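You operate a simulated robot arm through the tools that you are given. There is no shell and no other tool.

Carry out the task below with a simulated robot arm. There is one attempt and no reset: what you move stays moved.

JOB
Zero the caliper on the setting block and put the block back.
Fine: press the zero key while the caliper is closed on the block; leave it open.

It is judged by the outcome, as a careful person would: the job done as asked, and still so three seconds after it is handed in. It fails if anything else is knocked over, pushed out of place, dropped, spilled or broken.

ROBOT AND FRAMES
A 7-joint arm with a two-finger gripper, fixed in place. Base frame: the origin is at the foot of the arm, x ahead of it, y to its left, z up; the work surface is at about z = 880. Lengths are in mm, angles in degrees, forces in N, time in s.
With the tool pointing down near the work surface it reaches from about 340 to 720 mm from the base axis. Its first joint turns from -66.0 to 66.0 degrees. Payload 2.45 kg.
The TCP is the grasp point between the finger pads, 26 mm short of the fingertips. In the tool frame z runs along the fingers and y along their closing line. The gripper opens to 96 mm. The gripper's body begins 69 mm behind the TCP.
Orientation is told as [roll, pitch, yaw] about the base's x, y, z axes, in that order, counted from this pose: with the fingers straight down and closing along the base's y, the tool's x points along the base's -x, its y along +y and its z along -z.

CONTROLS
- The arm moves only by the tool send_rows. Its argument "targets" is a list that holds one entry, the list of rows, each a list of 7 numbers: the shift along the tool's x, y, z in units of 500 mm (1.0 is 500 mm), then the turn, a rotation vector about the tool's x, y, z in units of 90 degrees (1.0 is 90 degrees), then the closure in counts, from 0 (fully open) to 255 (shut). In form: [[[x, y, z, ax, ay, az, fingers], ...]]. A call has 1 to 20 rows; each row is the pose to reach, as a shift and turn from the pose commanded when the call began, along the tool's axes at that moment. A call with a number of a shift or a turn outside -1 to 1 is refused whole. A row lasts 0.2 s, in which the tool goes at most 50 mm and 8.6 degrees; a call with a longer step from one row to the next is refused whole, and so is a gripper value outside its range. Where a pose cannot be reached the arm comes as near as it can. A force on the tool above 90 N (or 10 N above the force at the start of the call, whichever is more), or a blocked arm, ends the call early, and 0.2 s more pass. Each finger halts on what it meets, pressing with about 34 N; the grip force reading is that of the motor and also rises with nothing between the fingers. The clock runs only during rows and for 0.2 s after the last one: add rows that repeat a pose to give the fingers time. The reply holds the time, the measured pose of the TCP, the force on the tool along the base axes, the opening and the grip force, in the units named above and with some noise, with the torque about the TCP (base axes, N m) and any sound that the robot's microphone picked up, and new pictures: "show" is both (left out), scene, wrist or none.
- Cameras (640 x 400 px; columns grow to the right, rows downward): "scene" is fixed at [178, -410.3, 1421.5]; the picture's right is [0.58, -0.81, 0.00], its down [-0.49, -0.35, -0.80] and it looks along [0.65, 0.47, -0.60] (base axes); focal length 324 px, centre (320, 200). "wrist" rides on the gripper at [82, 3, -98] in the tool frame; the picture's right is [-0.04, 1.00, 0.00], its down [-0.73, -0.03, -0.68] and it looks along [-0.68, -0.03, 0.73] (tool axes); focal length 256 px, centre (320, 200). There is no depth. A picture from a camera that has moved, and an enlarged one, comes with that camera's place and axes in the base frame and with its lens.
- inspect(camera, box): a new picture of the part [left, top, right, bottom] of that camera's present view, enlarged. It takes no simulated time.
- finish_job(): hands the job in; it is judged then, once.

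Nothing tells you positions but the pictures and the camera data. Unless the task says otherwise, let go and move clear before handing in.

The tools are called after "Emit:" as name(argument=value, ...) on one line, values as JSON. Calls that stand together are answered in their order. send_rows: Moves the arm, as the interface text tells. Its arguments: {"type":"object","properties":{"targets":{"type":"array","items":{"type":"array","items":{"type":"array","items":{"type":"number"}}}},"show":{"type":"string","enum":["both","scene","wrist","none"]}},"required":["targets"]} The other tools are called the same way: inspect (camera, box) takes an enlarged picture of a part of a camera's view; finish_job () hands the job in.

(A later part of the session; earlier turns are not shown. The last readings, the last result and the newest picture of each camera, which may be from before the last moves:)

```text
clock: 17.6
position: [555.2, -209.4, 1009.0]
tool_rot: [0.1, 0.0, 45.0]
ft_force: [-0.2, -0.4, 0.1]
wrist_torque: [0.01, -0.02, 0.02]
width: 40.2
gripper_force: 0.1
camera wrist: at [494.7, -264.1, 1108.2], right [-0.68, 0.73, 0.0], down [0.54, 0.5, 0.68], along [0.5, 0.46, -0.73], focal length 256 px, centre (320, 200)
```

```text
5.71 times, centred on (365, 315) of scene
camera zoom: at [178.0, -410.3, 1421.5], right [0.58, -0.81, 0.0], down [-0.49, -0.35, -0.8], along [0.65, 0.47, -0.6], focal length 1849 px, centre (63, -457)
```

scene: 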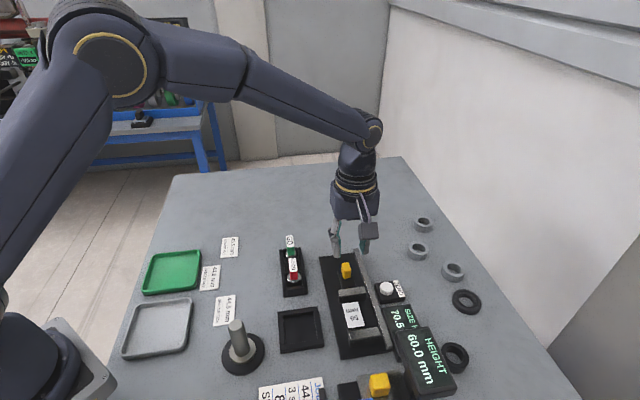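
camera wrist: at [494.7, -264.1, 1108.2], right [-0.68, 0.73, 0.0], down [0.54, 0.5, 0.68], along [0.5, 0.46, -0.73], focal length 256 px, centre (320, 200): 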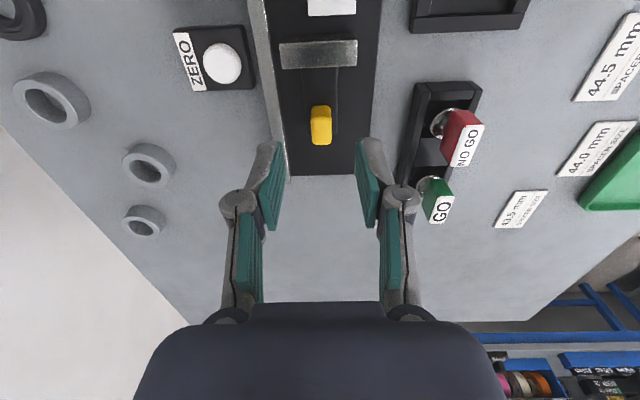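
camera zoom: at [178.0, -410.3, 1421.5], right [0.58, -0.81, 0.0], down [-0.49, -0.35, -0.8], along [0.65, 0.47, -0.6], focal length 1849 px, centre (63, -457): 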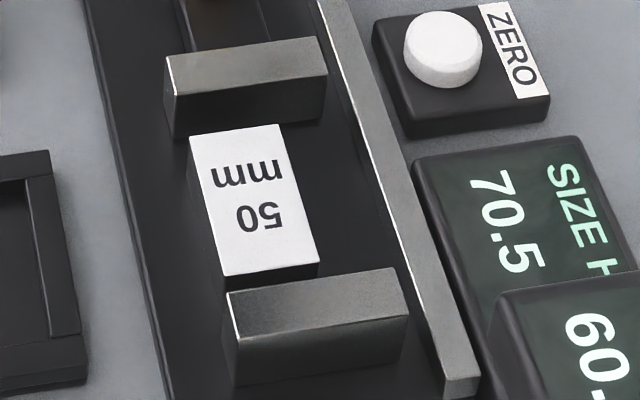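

The thumb piece is about 15×24 mm with its top at z ≈ 926, about 15 mm further along tool −x. I'll narrow the fingers to about 28 mm and descend around it.

Emit:
send_rows(targets=[[[-0.03, 0, 0, 0, 0, 0, 181], [-0.03, 0, 0.05, 0, 0, 0, 181], [-0.03, 0, 0.1, 0, 0, 0, 181], [-0.03, 0, 0.11, 0, 0, 0, 181]]])

Emit:
inspect(camera="wrist", box=[240, 100, 400, 230])

Emit:
inspect(camera="scene", box=[310, 230, 400, 320])

```text
clock: 18.6
position: [563.9, -198.9, 957.1]
tool_rot: [-0.1, 0.0, 45.0]
ft_force: [0.5, 0.1, -0.2]
wrist_torque: [0.02, 0.0, 0.01]
width: 27.5
gripper_force: 0.0
camera wrist: at [504.4, -252.9, 1053.6], right [-0.68, 0.74, 0.0], down [0.54, 0.5, 0.68], along [0.5, 0.46, -0.73], focal length 256 px, centre (320, 200)
```

scene: 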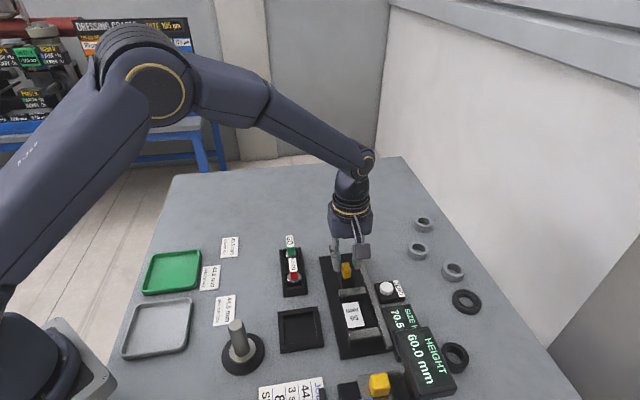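
wrist: 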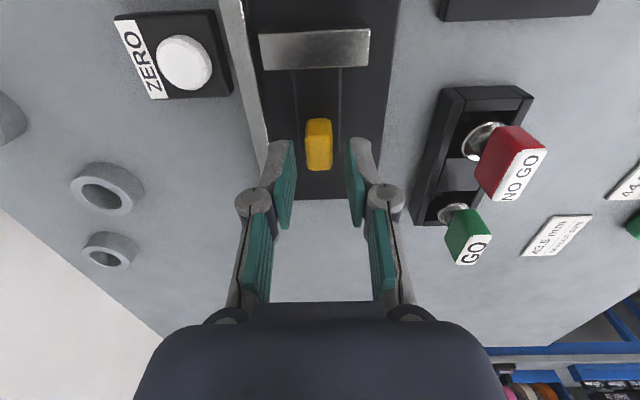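

```text
3.08 times, centred on (320, 165) of wrist
camera zoom: at [504.4, -252.9, 1053.6], right [-0.68, 0.74, 0.0], down [0.54, 0.5, 0.68], along [0.5, 0.46, -0.73], focal length 788 px, centre (320, 308)
```

zoom: 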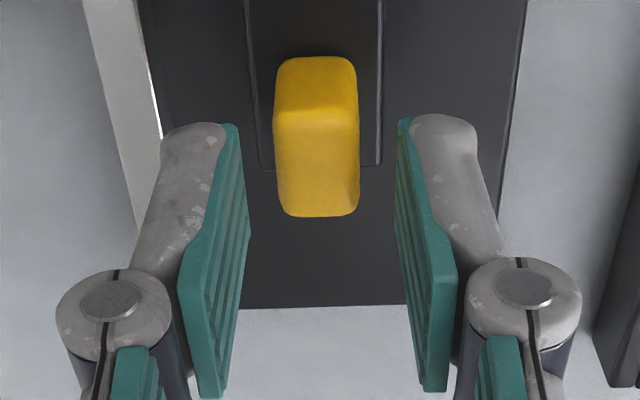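

```text
4.44 times, centred on (355, 275) of scene
camera zoom: at [178.0, -410.3, 1421.5], right [0.58, -0.81, 0.0], down [-0.49, -0.35, -0.8], along [0.65, 0.47, -0.6], focal length 1438 px, centre (164, -133)
```

zoom: 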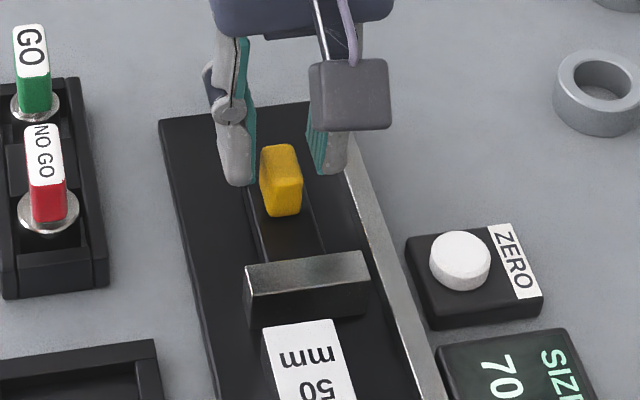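

Centred within about 1 mm. I'll go down the last 20 mm and close on the thumb piece.

Emit:
send_rows(targets=[[[0, -0.002, 0.02, 0, 0, 0, 181], [0, -0.002, 0.04, 0, 0, 0, 181], [0, -0.002, 0.04, 0, 0, 0, 181], [0, -0.002, 0.04, 0, 0, 0, 225], [0, -0.002, 0.04, 0, 0, 0, 225], [0, -0.002, 0.04, 0, 0, 0, 225]]])

Emit:
inspect(camera="wrist", box=[220, 80, 420, 230])

Emit:
inspect(camera="scene", box=[310, 230, 430, 360])

```text
clock: 20.0
position: [565.9, -199.2, 936.1]
tool_rot: [0.1, 0.0, 44.9]
ft_force: [-4.0, 2.7, 1.1]
wrist_torque: [0.03, 0.13, 0.01]
width: 15.6
gripper_force: 41.7
camera wrist: at [504.9, -253.3, 1034.1], right [-0.68, 0.73, 0.0], down [0.54, 0.5, 0.68], along [0.5, 0.46, -0.73], focal length 256 px, centre (320, 200)
```

scene: 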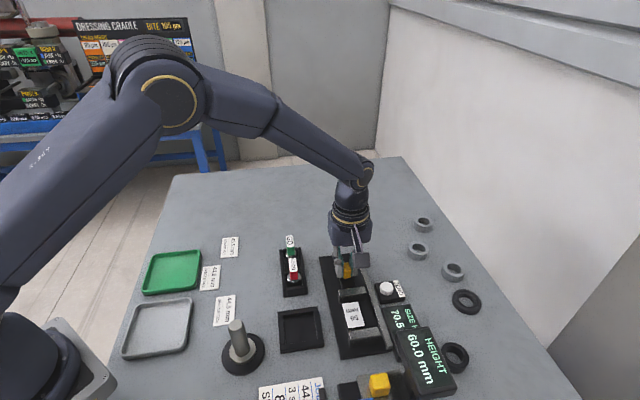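
wrist: 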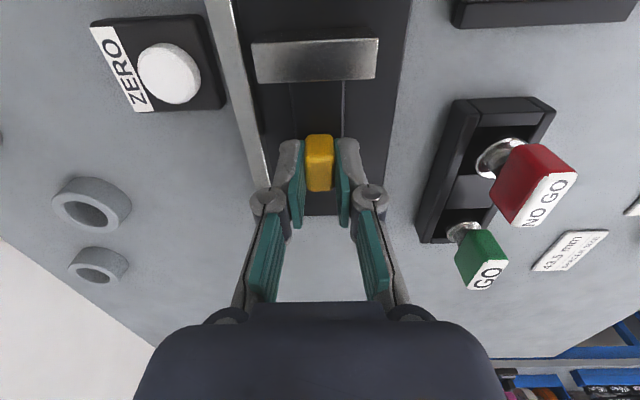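

```text
2.67 times, centred on (320, 155) of wrist
camera zoom: at [504.9, -253.3, 1034.1], right [-0.68, 0.73, 0.0], down [0.54, 0.5, 0.68], along [0.5, 0.46, -0.73], focal length 683 px, centre (320, 320)
```

zoom: 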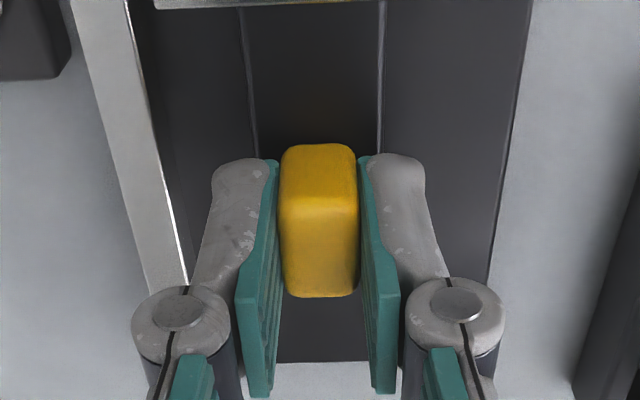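

```text
3.08 times, centred on (370, 295) of scene
camera zoom: at [177.9, -410.2, 1421.5], right [0.58, -0.81, 0.0], down [-0.49, -0.35, -0.8], along [0.65, 0.47, -0.6], focal length 996 px, centre (166, -92)
```

zoom: 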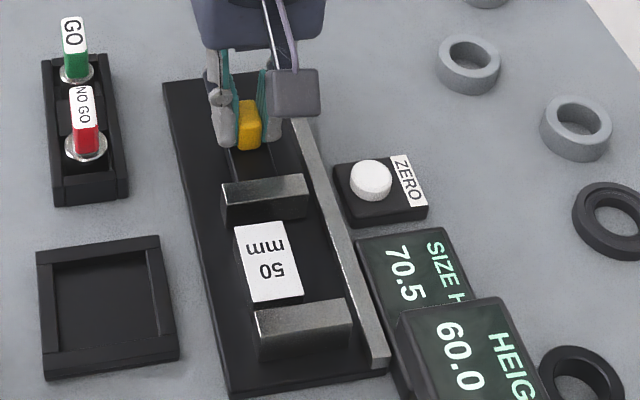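

The thumb piece is held at 15.6 mm. Now I'll slide the jaw toward the fixed jaw along tool +x, gently and in stages.

Emit:
send_rows(targets=[[[0.004, 0, 0, 0, 0, 0, 225], [0.008, 0, 0, 0, 0, 0, 225], [0.012, 0, 0, 0, 0, 0, 225], [0.016, 0, 0, 0, 0, 0, 225], [0.016, 0, 0, 0, 0, 0, 225]]], show="scene")

Emit:
inspect(camera="scene", box=[310, 230, 430, 360])

```text
clock: 21.2
position: [558.9, -204.6, 936.6]
tool_rot: [0.0, 0.0, 45.1]
ft_force: [-7.1, 7.9, 4.6]
wrist_torque: [0.4, -0.06, 0.03]
width: 15.8
gripper_force: 42.0
```

scene: 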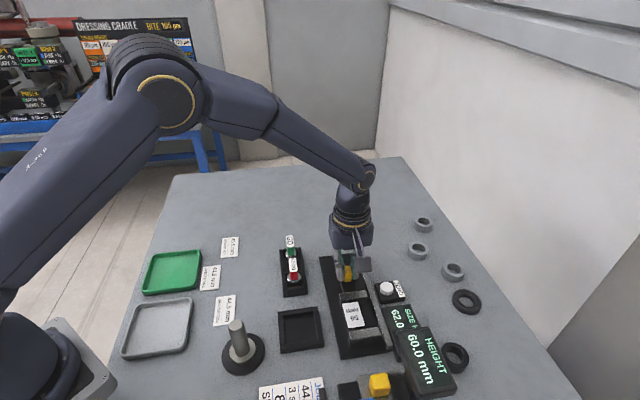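

```text
3.08 times, centred on (370, 295) of scene
camera zoom: at [177.7, -410.1, 1421.6], right [0.58, -0.81, 0.0], down [-0.49, -0.35, -0.8], along [0.65, 0.47, -0.6], focal length 996 px, centre (166, -92)
```

zoom: 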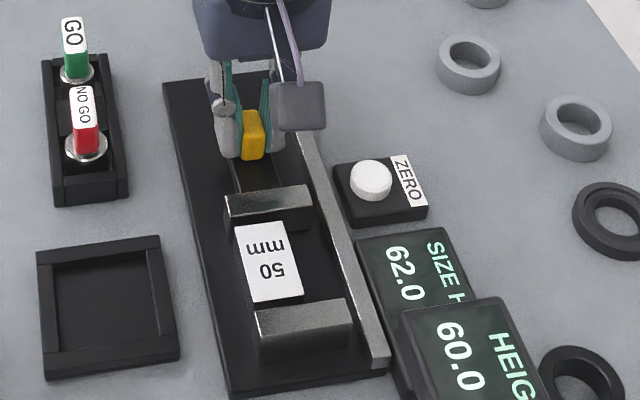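

The display reads 62.0, so the jaw is moving smoothly. Continuing, with a 1 mm sideways correction for the side load.

Emit:
send_rows(targets=[[[0.004, 0.001, 0, 0, 0, 0, 225], [0.008, 0.002, 0, 0, 0, 0, 225], [0.012, 0.002, 0, 0, 0, 0, 225], [0.016, 0.002, 0, 0, 0, 0, 225], [0.016, 0.002, 0, 0, 0, 0, 225]]], show="wrist")

Emit:
inspect(camera="scene", box=[310, 230, 430, 360])

```text
clock: 22.4
position: [552.8, -210.0, 936.8]
tool_rot: [-0.1, 0.0, 45.0]
ft_force: [0.6, 2.2, 6.9]
wrist_torque: [0.2, -0.13, 0.04]
width: 15.6
gripper_force: 41.0
camera wrist: at [492.9, -264.8, 1034.1], right [-0.68, 0.73, 0.0], down [0.54, 0.5, 0.68], along [0.5, 0.46, -0.73], focal length 256 px, centre (320, 200)
```

wrist: 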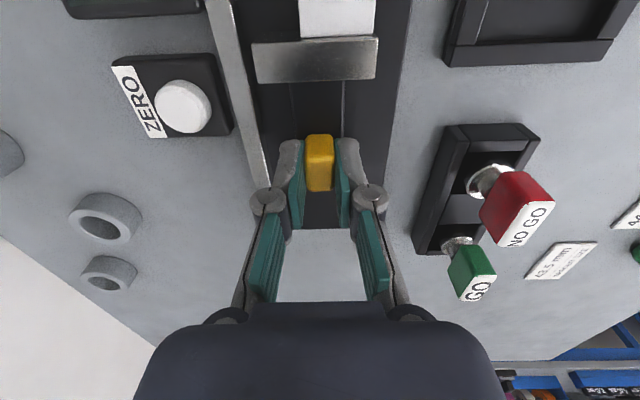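

```text
3.08 times, centred on (370, 295) of scene
camera zoom: at [177.9, -410.2, 1421.5], right [0.58, -0.81, 0.0], down [-0.49, -0.35, -0.8], along [0.65, 0.47, -0.6], focal length 996 px, centre (166, -92)
```

zoom: 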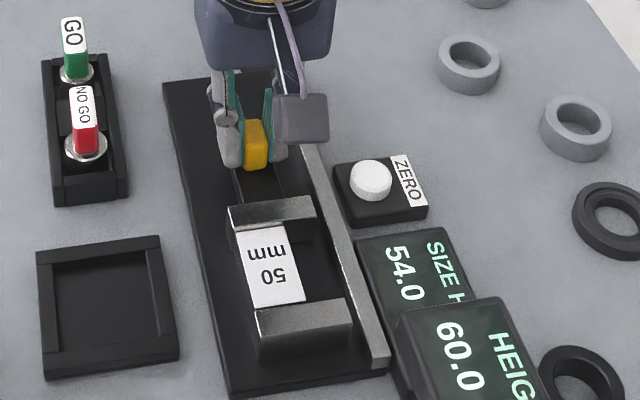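

Reading 54.0, and the jaw is now pushing the block. I'll creep on with force checks.

Emit:
send_rows(targets=[[[0.002, 0, 0, 0, 0, 0, 225], [0.004, 0, 0, 0, 0, 0, 225], [0.005, 0, 0, 0, 0, 0, 225], [0.005, 0, 0, 0, 0, 0, 225]]], show="none")

Emit:
inspect(camera="scene", box=[330, 270, 420, 360])

```text
clock: 23.4
position: [550.0, -211.7, 936.0]
tool_rot: [-0.1, -0.1, 45.0]
ft_force: [0.5, 1.4, 10.0]
wrist_torque: [0.23, -0.2, 0.06]
width: 15.6
gripper_force: 41.3
```

```text
4.44 times, centred on (375, 315) of scene
camera zoom: at [177.8, -410.2, 1421.5], right [0.58, -0.81, 0.0], down [-0.49, -0.35, -0.8], along [0.65, 0.47, -0.6], focal length 1438 px, centre (76, -311)
```

zoom: 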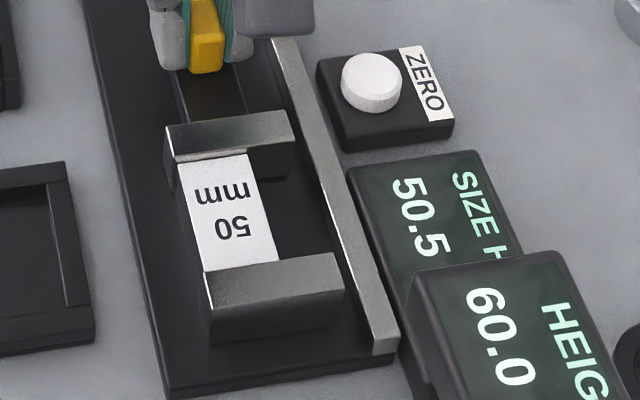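

Emit:
send_rows(targets=[[[0.001, 0, 0, 0, 0, 0, 225], [0.0015, 0, 0, 0, 0, 0, 225], [0.0015, 0, 0, 0, 0, 0, 225]]], show="none")

Emit:
inspect(camera="scene", box=[330, 270, 420, 360])

```text
clock: 24.2
position: [551.2, -211.8, 936.6]
tool_rot: [-0.1, 0.1, 45.0]
ft_force: [2.2, -1.3, 6.7]
wrist_torque: [0.07, -0.21, 0.02]
width: 15.6
gripper_force: 41.4
```

```text
4.44 times, centred on (375, 315) of scene
camera zoom: at [178.0, -410.3, 1421.5], right [0.58, -0.81, 0.0], down [-0.49, -0.35, -0.8], along [0.65, 0.47, -0.6], focal length 1438 px, centre (76, -311)
```

zoom: 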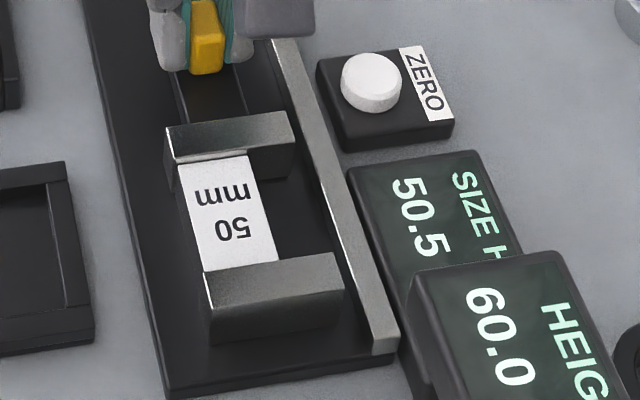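

Emit:
send_rows(targets=[[[0.001, 0, 0, 0, 0, 0, 225], [0.002, 0, 0, 0, 0, 0, 225], [0.002, 0, 0, 0, 0, 0, 225]]], show="none")

Emit:
inspect(camera="scene", box=[330, 270, 420, 360])

```text
clock: 25.0
position: [549.8, -213.2, 935.8]
tool_rot: [0.0, -0.1, 45.0]
ft_force: [8.7, 2.7, 5.0]
wrist_torque: [-0.5, 0.34, -0.02]
width: 15.7
gripper_force: 42.0
```

```text
4.44 times, centred on (375, 315) of scene
camera zoom: at [178.2, -410.1, 1421.5], right [0.58, -0.81, 0.0], down [-0.49, -0.35, -0.8], along [0.65, 0.47, -0.6], focal length 1438 px, centre (76, -311)
```

zoom: 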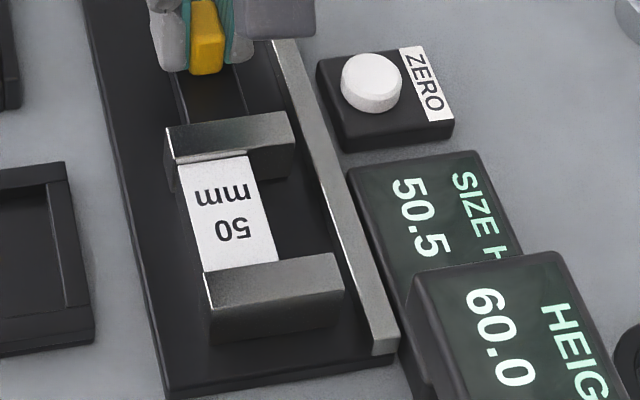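

A push force of about 8 N has appeared and the picture isn't changing, so the jaws have closed on the block. I'll press slightly more to make sure it's seated.

Emit:
send_rows(targets=[[[0.001, 0, 0, 0, 0, 0, 225], [0.002, 0, 0, 0, 0, 0, 225], [0.002, 0, 0, 0, 0, 0, 225]]], show="wrist")

Emit:
inspect(camera="scene", box=[330, 270, 420, 360])

```text
clock: 25.8
position: [550.7, -212.5, 936.9]
tool_rot: [-0.1, 0.0, 45.1]
ft_force: [11.6, 8.2, 3.4]
wrist_torque: [0.02, -0.1, -0.08]
width: 15.6
gripper_force: 41.5
camera wrist: at [490.4, -267.6, 1033.9], right [-0.68, 0.73, 0.0], down [0.54, 0.5, 0.68], along [0.5, 0.46, -0.73], focal length 256 px, centre (320, 200)
```

wrist: 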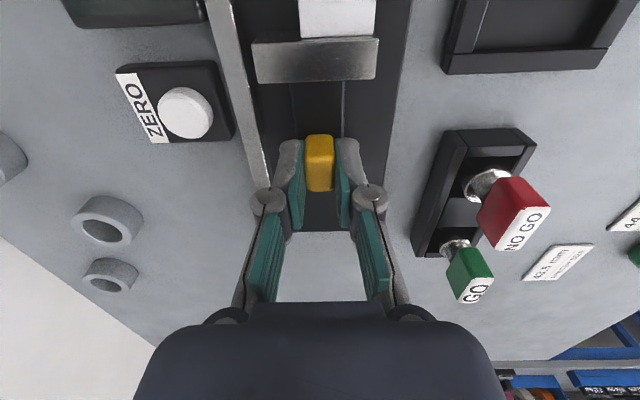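

```text
4.44 times, centred on (375, 315) of scene
camera zoom: at [178.3, -410.0, 1421.5], right [0.58, -0.81, 0.0], down [-0.49, -0.35, -0.8], along [0.65, 0.47, -0.6], focal length 1438 px, centre (76, -311)
```

zoom: 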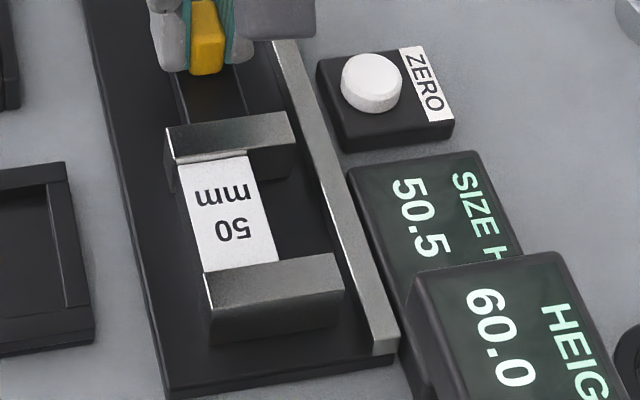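

The caliper is closed on the block: about 14 N of push and a reading of 50.5, which is the error to zero out. I'll open the fingers without moving, then lift straight up.

Emit:
send_rows(targets=[[[0, 0, 0, 0, 0, 0, 205], [0, 0, 0, 0, 0, 0, 181], [0, 0, 0, 0, 0, 0, 181], [0, 0, -0.02, 0, 0, 0, 181], [0, 0, -0.06, 0, 0, 0, 181], [0, 0, -0.12, 0, 0, 0, 181], [0, 0, -0.12, 0, 0, 0, 181]]])

Emit:
inspect(camera="scene", box=[330, 250, 420, 360])

Emit:
inspect(camera="wrist", box=[100, 0, 400, 200])

```text
clock: 27.4
position: [549.7, -213.7, 996.8]
tool_rot: [-0.1, 0.0, 44.9]
ft_force: [-0.3, 0.5, 0.2]
wrist_torque: [-0.01, -0.01, 0.03]
width: 27.9
gripper_force: 0.2
camera wrist: at [488.9, -268.7, 1094.2], right [-0.68, 0.73, 0.0], down [0.54, 0.5, 0.68], along [0.5, 0.46, -0.73], focal length 256 px, centre (320, 200)
```

scene: 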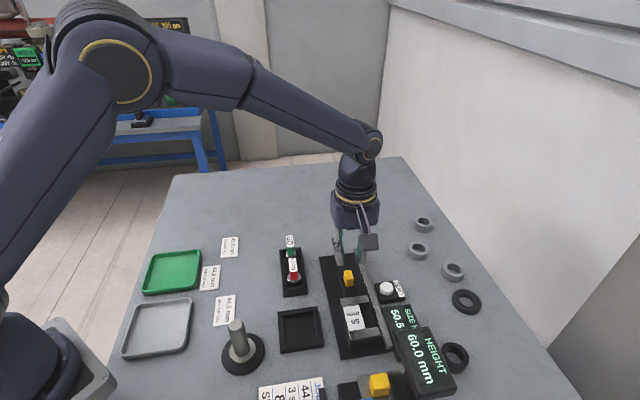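
wrist: 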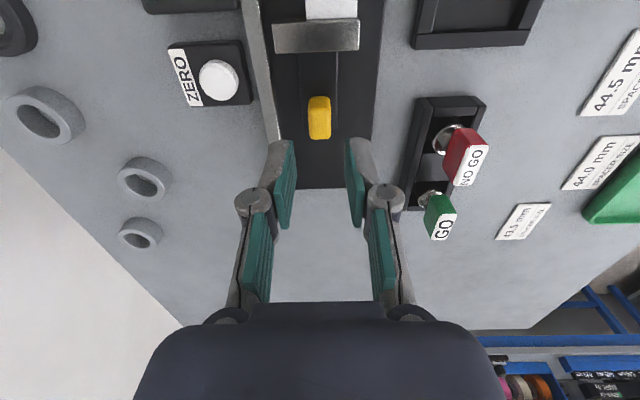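

```text
3.64 times, centred on (375, 305) of scene
camera zoom: at [178.0, -410.3, 1421.5], right [0.58, -0.81, 0.0], down [-0.49, -0.35, -0.8], along [0.65, 0.47, -0.6], focal length 1176 px, centre (120, -182)
```

zoom: 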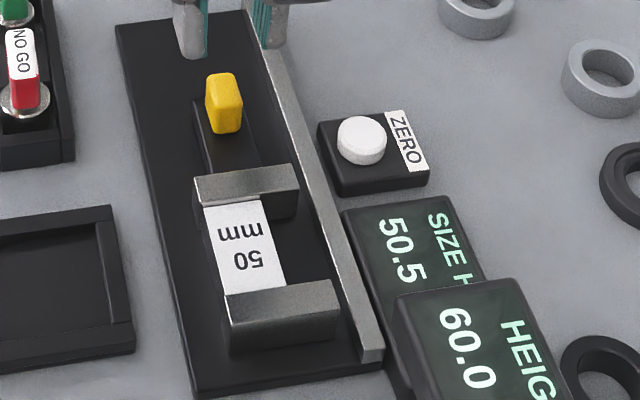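

```text
2.00 times, centred on (250, 100) of wrist
camera zoom: at [488.9, -268.7, 1094.2], right [-0.68, 0.73, 0.0], down [0.54, 0.5, 0.68], along [0.5, 0.46, -0.73], focal length 512 px, centre (460, 400)
```

zoom: 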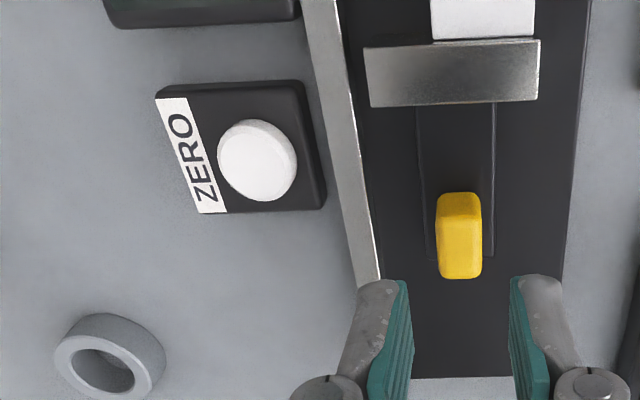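

The jaw stayed on the block (50.5) after release. I'll close the fingers and hover above the white zero key.

Emit:
send_rows(targets=[[[0, 0, 0, 0, 0, 0, 255], [0.026, -0.068, 0, 0, 0, 0, 255], [0.052, -0.137, 0, 0, 0, 0, 255], [0.052, -0.137, 0.05, 0, 0, 0, 255], [0.052, -0.137, 0.07, 0, 0, 0, 255], [0.052, -0.137, 0.07, 0, 0, 0, 255]]])

Emit:
inspect(camera="scene", box=[330, 220, 450, 340])

Emit:
inspect(camera="wrist", box=[240, 60, 400, 200])

```text
clock: 28.8
position: [578.5, -281.8, 962.4]
tool_rot: [0.0, 0.0, 45.1]
ft_force: [0.4, 0.5, 0.8]
wrist_torque: [0.01, 0.01, 0.06]
width: 0.1
gripper_force: 28.3
camera wrist: at [518.0, -336.7, 1058.9], right [-0.68, 0.73, 0.0], down [0.54, 0.5, 0.68], along [0.5, 0.46, -0.73], focal length 256 px, centre (320, 200)
```

scene: 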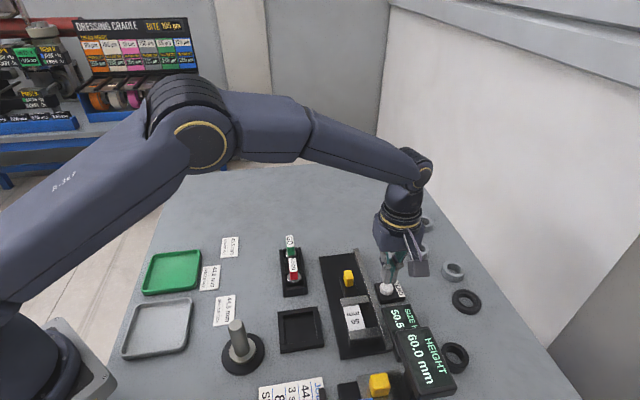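
wrist: 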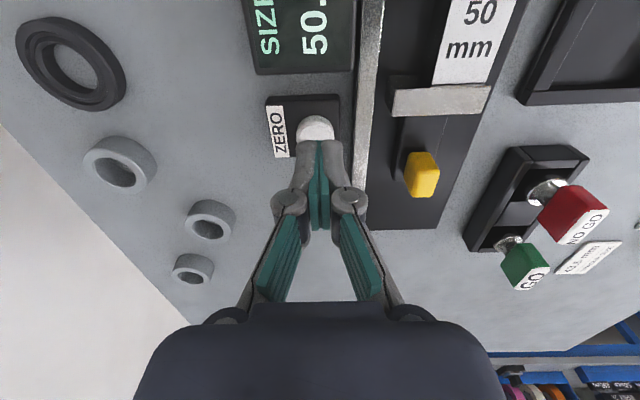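

```text
3.33 times, centred on (390, 280) of scene
camera zoom: at [178.0, -410.3, 1421.5], right [0.58, -0.81, 0.0], down [-0.49, -0.35, -0.8], along [0.65, 0.47, -0.6], focal length 1078 px, centre (87, -67)
```

zoom: 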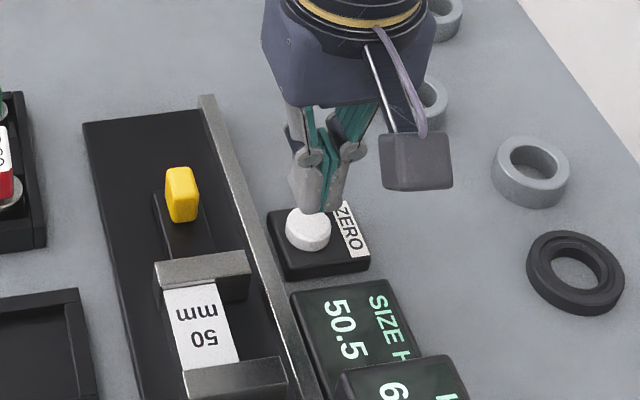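

```text
2.86 times, centred on (320, 130) of wrist
camera zoom: at [518.0, -336.7, 1058.9], right [-0.68, 0.73, 0.0], down [0.54, 0.5, 0.68], along [0.5, 0.46, -0.73], focal length 731 px, centre (320, 400)
```

zoom: 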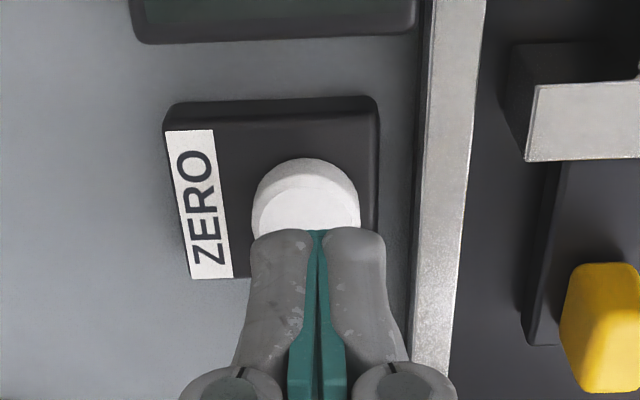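

The key is about 3.5 mm off along tool −y. I'll correct that and come down to just above it.

Emit:
send_rows(targets=[[[-0.002, -0.007, 0, 0, 0, 0, 255], [-0.002, -0.007, 0.02, 0, 0, 0, 255], [-0.002, -0.007, 0.036, 0, 0, 0, 255], [-0.002, -0.007, 0.036, 0, 0, 0, 255]]])

Emit:
inspect(camera="scene", box=[360, 250, 420, 320])

Emit:
inspect(camera="wrist", box=[240, 60, 400, 200])

```text
clock: 29.8
position: [583.2, -283.8, 942.5]
tool_rot: [-0.1, 0.1, 45.1]
ft_force: [0.4, 0.3, -0.8]
wrist_torque: [0.0, -0.03, -0.02]
width: 0.2
gripper_force: 28.3
camera wrist: at [522.3, -338.2, 1039.7], right [-0.68, 0.73, 0.0], down [0.54, 0.5, 0.68], along [0.5, 0.46, -0.73], focal length 256 px, centre (320, 200)
```

scene: 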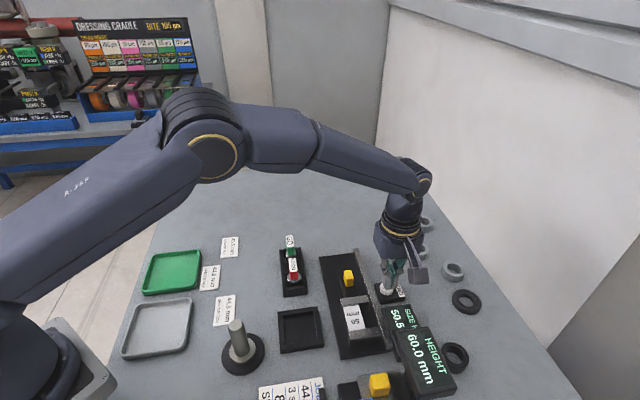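
wrist: 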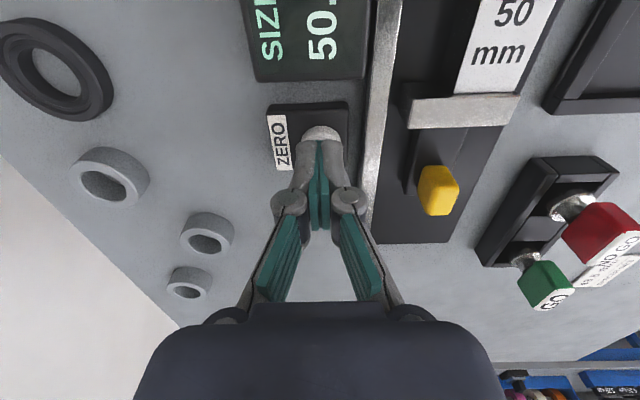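

```text
5.71 times, centred on (390, 285) of scene
camera zoom: at [178.0, -410.3, 1421.5], right [0.58, -0.81, 0.0], down [-0.49, -0.35, -0.8], along [0.65, 0.47, -0.6], focal length 1849 px, centre (-80, -286)
```

zoom: 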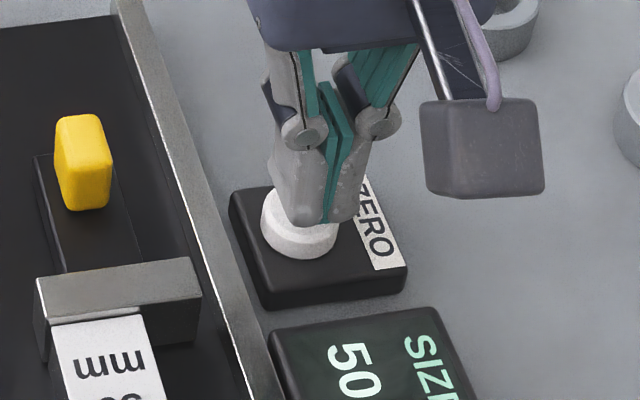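

```text
2.86 times, centred on (320, 130) of wrist
camera zoom: at [522.3, -338.2, 1039.7], right [-0.68, 0.73, 0.0], down [0.54, 0.5, 0.68], along [0.5, 0.46, -0.73], focal length 731 px, centre (320, 400)
```

zoom: 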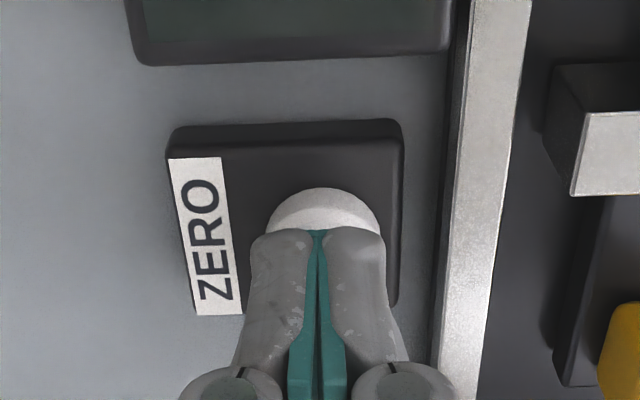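

Emit:
inspect(camera="scene", box=[372, 270, 408, 306])

Emit:
inspect(camera="wrist", box=[285, 110, 355, 160])

```text
11.11 times, centred on (390, 288) of scene
camera zoom: at [178.0, -410.3, 1421.5], right [0.58, -0.81, 0.0], down [-0.49, -0.35, -0.8], along [0.65, 0.47, -0.6], focal length 3595 px, centre (-458, -778)
```

zoom: 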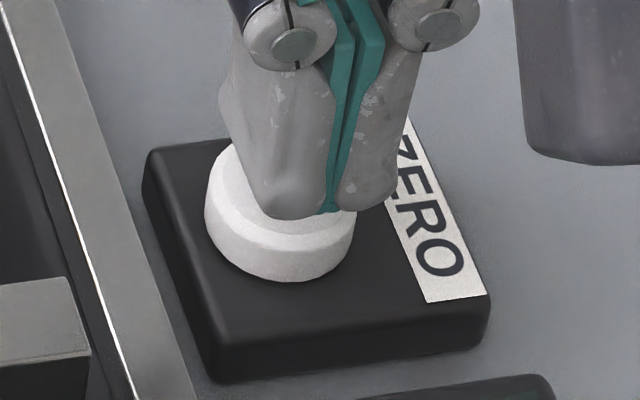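

```text
8.00 times, centred on (320, 135) of wrist
camera zoom: at [522.3, -338.2, 1039.7], right [-0.68, 0.73, 0.0], down [0.54, 0.5, 0.68], along [0.5, 0.46, -0.73], focal length 2048 px, centre (320, 720)
```

zoom: 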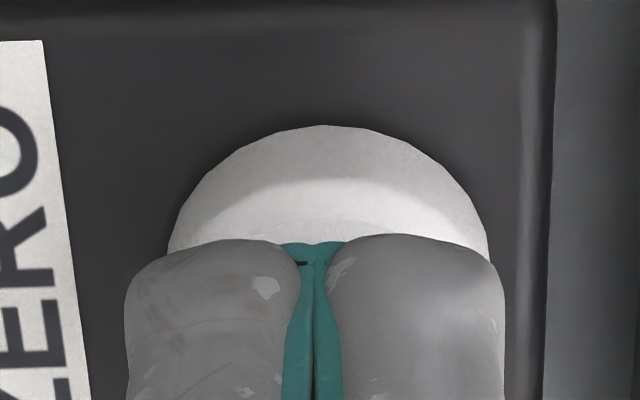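

The fingertips are over the key within 1–2 mm. I'll shift 1 mm and press down slowly, watching the force.

Emit:
send_rows(targets=[[[0, 0.002, 0.004, 0, 0, 0, 255], [0, 0.002, 0.008, 0, 0, 0, 255], [0, 0.002, 0.012, 0, 0, 0, 255], [0, 0.002, 0.012, 0, 0, 0, 255]]], show="none")

Emit:
inspect(camera="scene", box=[360, 260, 430, 330])

```text
clock: 30.8
position: [580.6, -282.9, 936.3]
tool_rot: [-0.1, -0.1, 45.0]
ft_force: [0.2, -0.5, 0.5]
wrist_torque: [-0.02, 0.03, -0.01]
width: 0.0
gripper_force: 27.9
```

```text
5.71 times, centred on (395, 295) of scene
camera zoom: at [178.0, -410.3, 1421.5], right [0.58, -0.81, 0.0], down [-0.49, -0.35, -0.8], along [0.65, 0.47, -0.6], focal length 1849 px, centre (-109, -343)
```

zoom: 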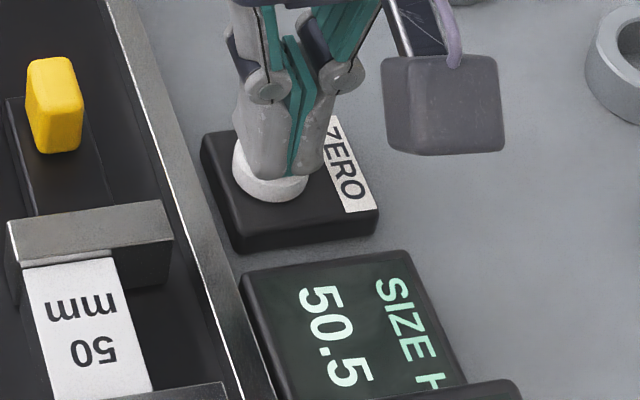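

Emit:
send_rows(targets=[[[0, 0, 0.002, 0, 0, 0, 255], [0, 0, 0.004, 0, 0, 0, 255], [0, 0, 0.006, 0, 0, 0, 255]]], show="none")

```text
clock: 31.6
position: [582.5, -281.6, 933.9]
tool_rot: [-0.1, 0.0, 45.0]
ft_force: [-0.4, 0.0, -0.8]
wrist_torque: [0.0, -0.01, -0.01]
width: 0.0
gripper_force: 28.5
```

Emit:
send_rows(targets=[[[0, 0, 0.002, 0, 0, 0, 255], [0, 0, 0.004, 0, 0, 0, 255], [0, 0, 0.004, 0, 0, 0, 255]]], show="none")

Emit:
inspect(camera="scene", box=[360, 260, 430, 330])

```text
clock: 32.4
position: [581.8, -282.2, 931.2]
tool_rot: [-0.1, 0.0, 44.9]
ft_force: [0.8, -0.1, -0.1]
wrist_torque: [0.0, 0.01, -0.01]
width: 0.0
gripper_force: 28.6
```

```text
5.71 times, centred on (395, 295) of scene
camera zoom: at [178.0, -410.3, 1421.5], right [0.58, -0.81, 0.0], down [-0.49, -0.35, -0.8], along [0.65, 0.47, -0.6], focal length 1849 px, centre (-109, -343)
```

zoom: 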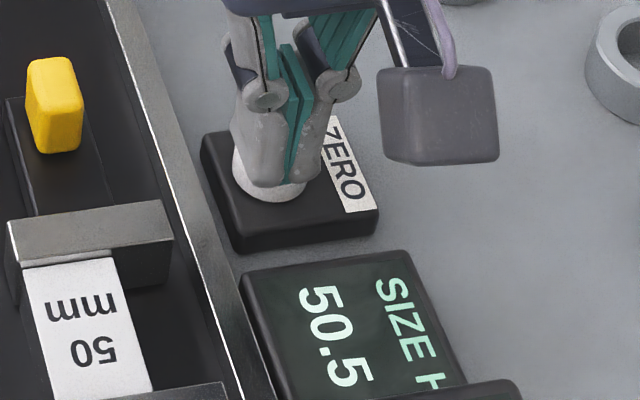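

Emit:
send_rows(targets=[[[0, 0, 0.002, 0, 0, 0, 255], [0, 0, 0.004, 0, 0, 0, 255], [0, 0, 0.004, 0, 0, 0, 255]]], show="none")

Emit:
inspect(camera="scene", box=[360, 260, 430, 330])

```text
clock: 33.2
position: [582.0, -280.9, 928.3]
tool_rot: [0.0, 0.0, 45.0]
ft_force: [0.4, -0.9, 0.5]
wrist_torque: [0.03, -0.05, 0.0]
width: 6.2
gripper_force: 28.6
```

```text
5.71 times, centred on (395, 295) of scene
camera zoom: at [178.0, -410.3, 1421.5], right [0.58, -0.81, 0.0], down [-0.49, -0.35, -0.8], along [0.65, 0.47, -0.6], focal length 1849 px, centre (-109, -343)
```

zoom: 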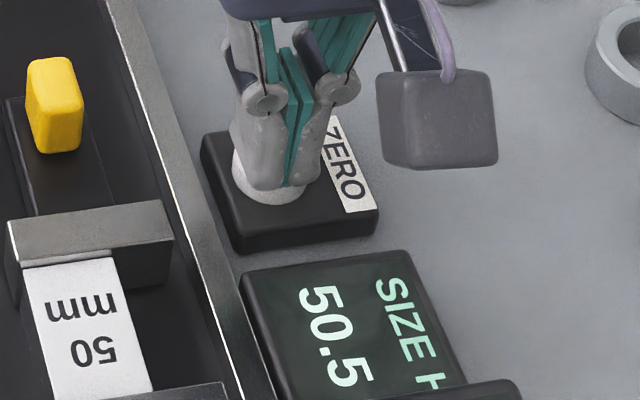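

Emit:
send_rows(targets=[[[0, 0, 0, 0, 0, 0, 255]]])

Emit:
inspect(camera="wrist", box=[260, 90, 380, 190])

```text
clock: 33.6
position: [581.8, -280.8, 930.8]
tool_rot: [-0.1, 0.0, 45.0]
ft_force: [1.1, -0.5, 1.1]
wrist_torque: [-0.01, -0.04, -0.02]
width: 6.2
gripper_force: 29.3
camera wrist: at [522.0, -336.2, 1027.5], right [-0.68, 0.73, 0.0], down [0.54, 0.5, 0.68], along [0.5, 0.46, -0.73], focal length 256 px, centre (320, 200)
```

scene: 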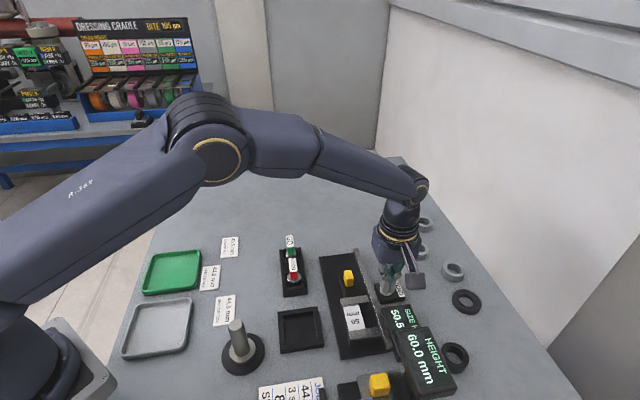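
wrist: 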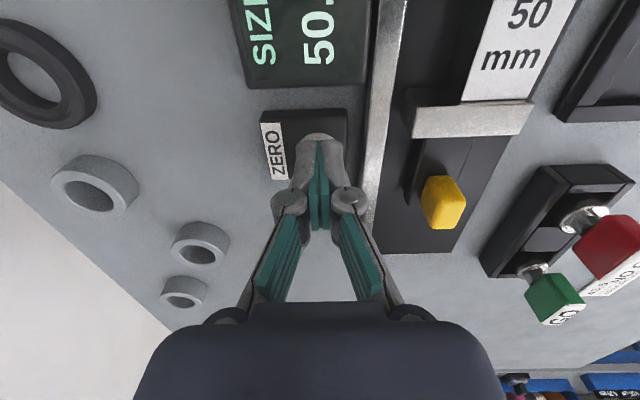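

```text
4.00 times, centred on (320, 140) of wrist
camera zoom: at [522.0, -336.2, 1027.5], right [-0.68, 0.73, 0.0], down [0.54, 0.5, 0.68], along [0.5, 0.46, -0.73], focal length 1024 px, centre (320, 440)
```

zoom: 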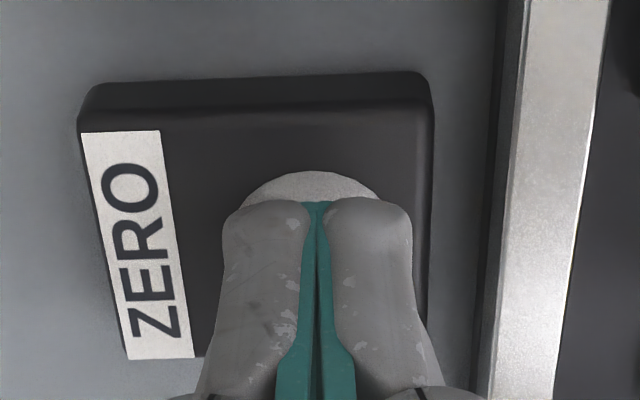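

Light contact seems to have begun. Pressing on in 1 mm steps.

Emit:
send_rows(targets=[[[0, 0, 0.002, 0, 0, 0, 255], [0, 0, 0.004, 0, 0, 0, 255]]], show="none")

Emit:
inspect(camera="scene", box=[360, 260, 430, 330])

```text
clock: 34.2
position: [582.1, -282.0, 928.0]
tool_rot: [0.0, 0.0, 44.9]
ft_force: [1.0, 0.5, 1.6]
wrist_torque: [0.04, 0.01, 0.01]
width: 6.0
gripper_force: 28.6
```

```text
5.71 times, centred on (395, 295) of scene
camera zoom: at [178.0, -410.2, 1421.5], right [0.58, -0.81, 0.0], down [-0.49, -0.35, -0.8], along [0.65, 0.47, -0.6], focal length 1849 px, centre (-109, -343)
```

zoom: 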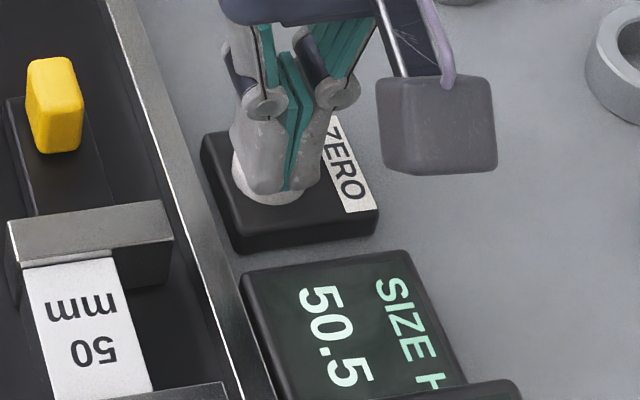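

Emit:
send_rows(targets=[[[0, 0, 0.002, 0, 0, 0, 255], [0, 0, 0.004, 0, 0, 0, 255], [0, 0, 0.004, 0, 0, 0, 255]]], show="none")

Emit:
inspect(camera="scene", box=[360, 260, 430, 330])

```text
clock: 35.0
position: [582.2, -281.7, 925.3]
tool_rot: [0.1, 0.0, 45.0]
ft_force: [0.7, 1.7, 3.1]
wrist_torque: [0.02, -0.04, 0.04]
width: 6.0
gripper_force: 28.9
heard: click
```

```text
5.71 times, centred on (395, 295) of scene
camera zoom: at [178.0, -410.2, 1421.5], right [0.58, -0.81, 0.0], down [-0.49, -0.35, -0.8], along [0.65, 0.47, -0.6], focal length 1849 px, centre (-109, -343)
```

zoom: 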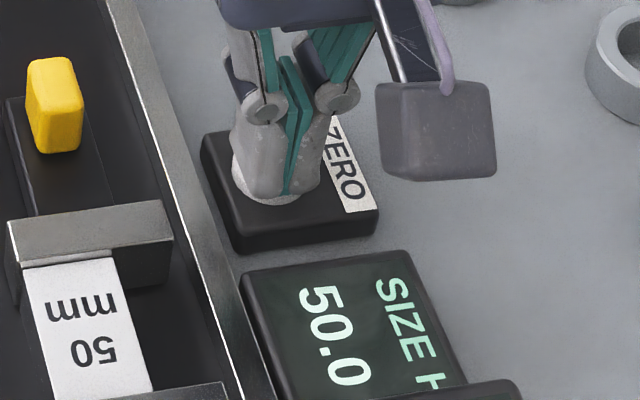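

The key clicked and the display went from 50.5 to 50.0, so the caliper is zeroed while closed on the block. Next I lift, return over the thumb piece, and open the fingers to 28 mm.

Emit:
send_rows(targets=[[[0, 0, -0.02, 0, 0, 0, 255], [0, 0, -0.08, 0, 0, 0, 255], [0, 0, -0.14, 0, 0, 0, 255], [-0.026, 0.07, -0.14, 0, 0, 0, 220], [-0.053, 0.142, -0.14, 0, 0, 0, 181], [-0.053, 0.142, -0.08, 0, 0, 0, 181], [-0.053, 0.142, -0.06, 0, 0, 0, 181], [-0.053, 0.142, -0.06, 0, 0, 0, 181]]])

Emit:
inspect(camera="wrist", box=[240, 100, 400, 230])

Emit:
inspect(camera="scene", box=[310, 230, 430, 360])

```text
clock: 36.8
position: [549.8, -212.4, 956.0]
tool_rot: [-0.1, 0.0, 45.0]
ft_force: [1.1, 0.7, 0.3]
wrist_torque: [0.0, -0.01, 0.01]
width: 27.8
gripper_force: 0.0
camera wrist: at [489.2, -266.3, 1053.6], right [-0.68, 0.73, 0.0], down [0.54, 0.5, 0.68], along [0.5, 0.46, -0.73], focal length 256 px, centre (320, 200)
```

scene: 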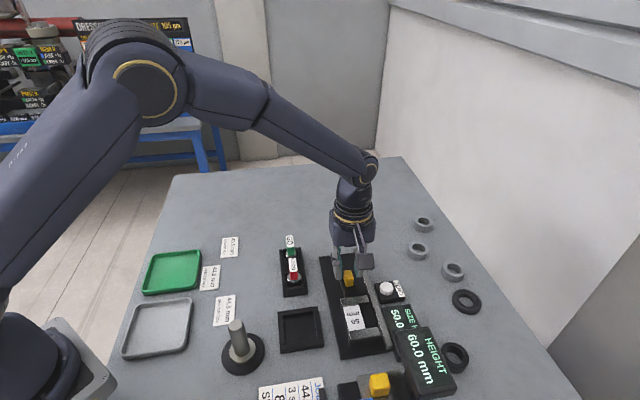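
wrist: 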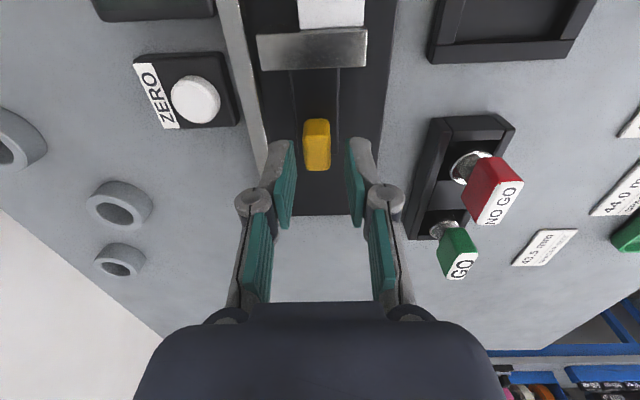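

```text
3.08 times, centred on (320, 165) of wrist
camera zoom: at [489.2, -266.3, 1053.6], right [-0.68, 0.73, 0.0], down [0.54, 0.5, 0.68], along [0.5, 0.46, -0.73], focal length 788 px, centre (320, 308)
```

zoom: 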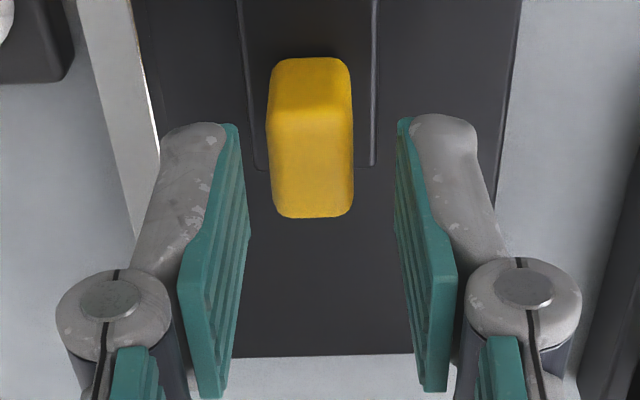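

```text
3.08 times, centred on (370, 295) of scene
camera zoom: at [178.0, -410.3, 1421.5], right [0.58, -0.81, 0.0], down [-0.49, -0.35, -0.8], along [0.65, 0.47, -0.6], focal length 996 px, centre (166, -92)
```

zoom: 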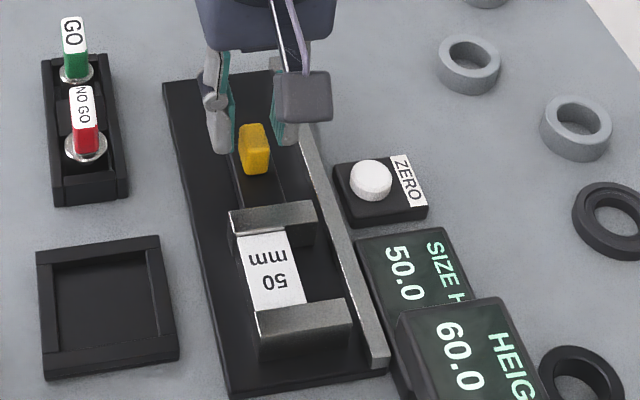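

The zero held at 50.0. I'll shift 2 mm, descend, grip the thumb piece, and pull the jaw back open about 20 mm to where it was.

Emit:
send_rows(targets=[[[0, -0.004, 0.02, 0, 0, 0, 181], [0, -0.004, 0.04, 0, 0, 0, 181], [0, -0.004, 0.04, 0, 0, 0, 181], [0, -0.004, 0.04, 0, 0, 0, 225], [0, -0.004, 0.04, 0, 0, 0, 225], [0, -0.004, 0.04, 0, 0, 0, 225]]], show="wrist")

Emit:
inspect(camera="scene", box=[310, 230, 430, 360])

```text
clock: 38.2
position: [551.0, -212.9, 934.8]
tool_rot: [0.2, 0.0, 45.0]
ft_force: [-5.5, 4.1, 0.2]
wrist_torque: [-0.01, 0.24, -0.01]
width: 15.4
gripper_force: 41.8
camera wrist: at [490.3, -268.1, 1033.0], right [-0.68, 0.73, 0.0], down [0.54, 0.5, 0.68], along [0.5, 0.46, -0.73], focal length 256 px, centre (320, 200)
```

wrist: 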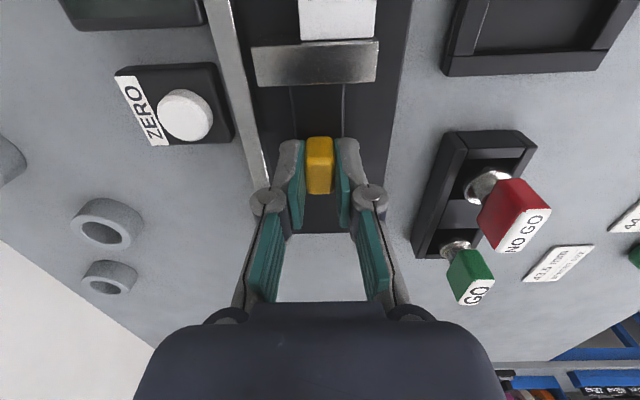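

```text
3.08 times, centred on (370, 295) of scene
camera zoom: at [177.9, -410.2, 1421.5], right [0.58, -0.81, 0.0], down [-0.49, -0.35, -0.8], along [0.65, 0.47, -0.6], focal length 996 px, centre (166, -92)
```

zoom: 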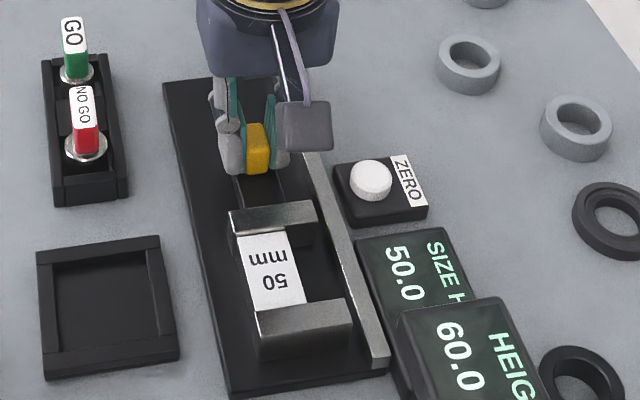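

Gripped. Pulling the jaw open slowly.

Emit:
send_rows(targets=[[[-0.004, 0.001, 0, 0, 0, 0, 225], [-0.008, 0.002, 0, 0, 0, 0, 225], [-0.012, 0.002, 0, 0, 0, 0, 225], [-0.016, 0.002, 0, 0, 0, 0, 225], [-0.02, 0.002, 0, 0, 0, 0, 225], [-0.02, 0.002, 0, 0, 0, 0, 225]]], show="none")

Emit:
inspect(camera="scene", box=[310, 230, 430, 360])

```text
clock: 39.6
position: [557.1, -206.6, 934.8]
tool_rot: [0.2, 0.1, 45.0]
ft_force: [1.3, -1.5, -27.6]
wrist_torque: [-0.12, -0.02, -0.05]
width: 15.6
gripper_force: 41.4
```

```text
3.08 times, centred on (370, 295) of scene
camera zoom: at [178.6, -410.5, 1421.3], right [0.58, -0.81, 0.0], down [-0.49, -0.35, -0.8], along [0.65, 0.47, -0.6], focal length 996 px, centre (166, -92)
```

zoom: 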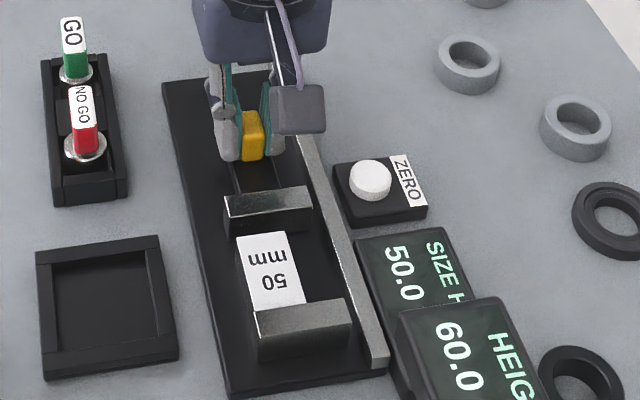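

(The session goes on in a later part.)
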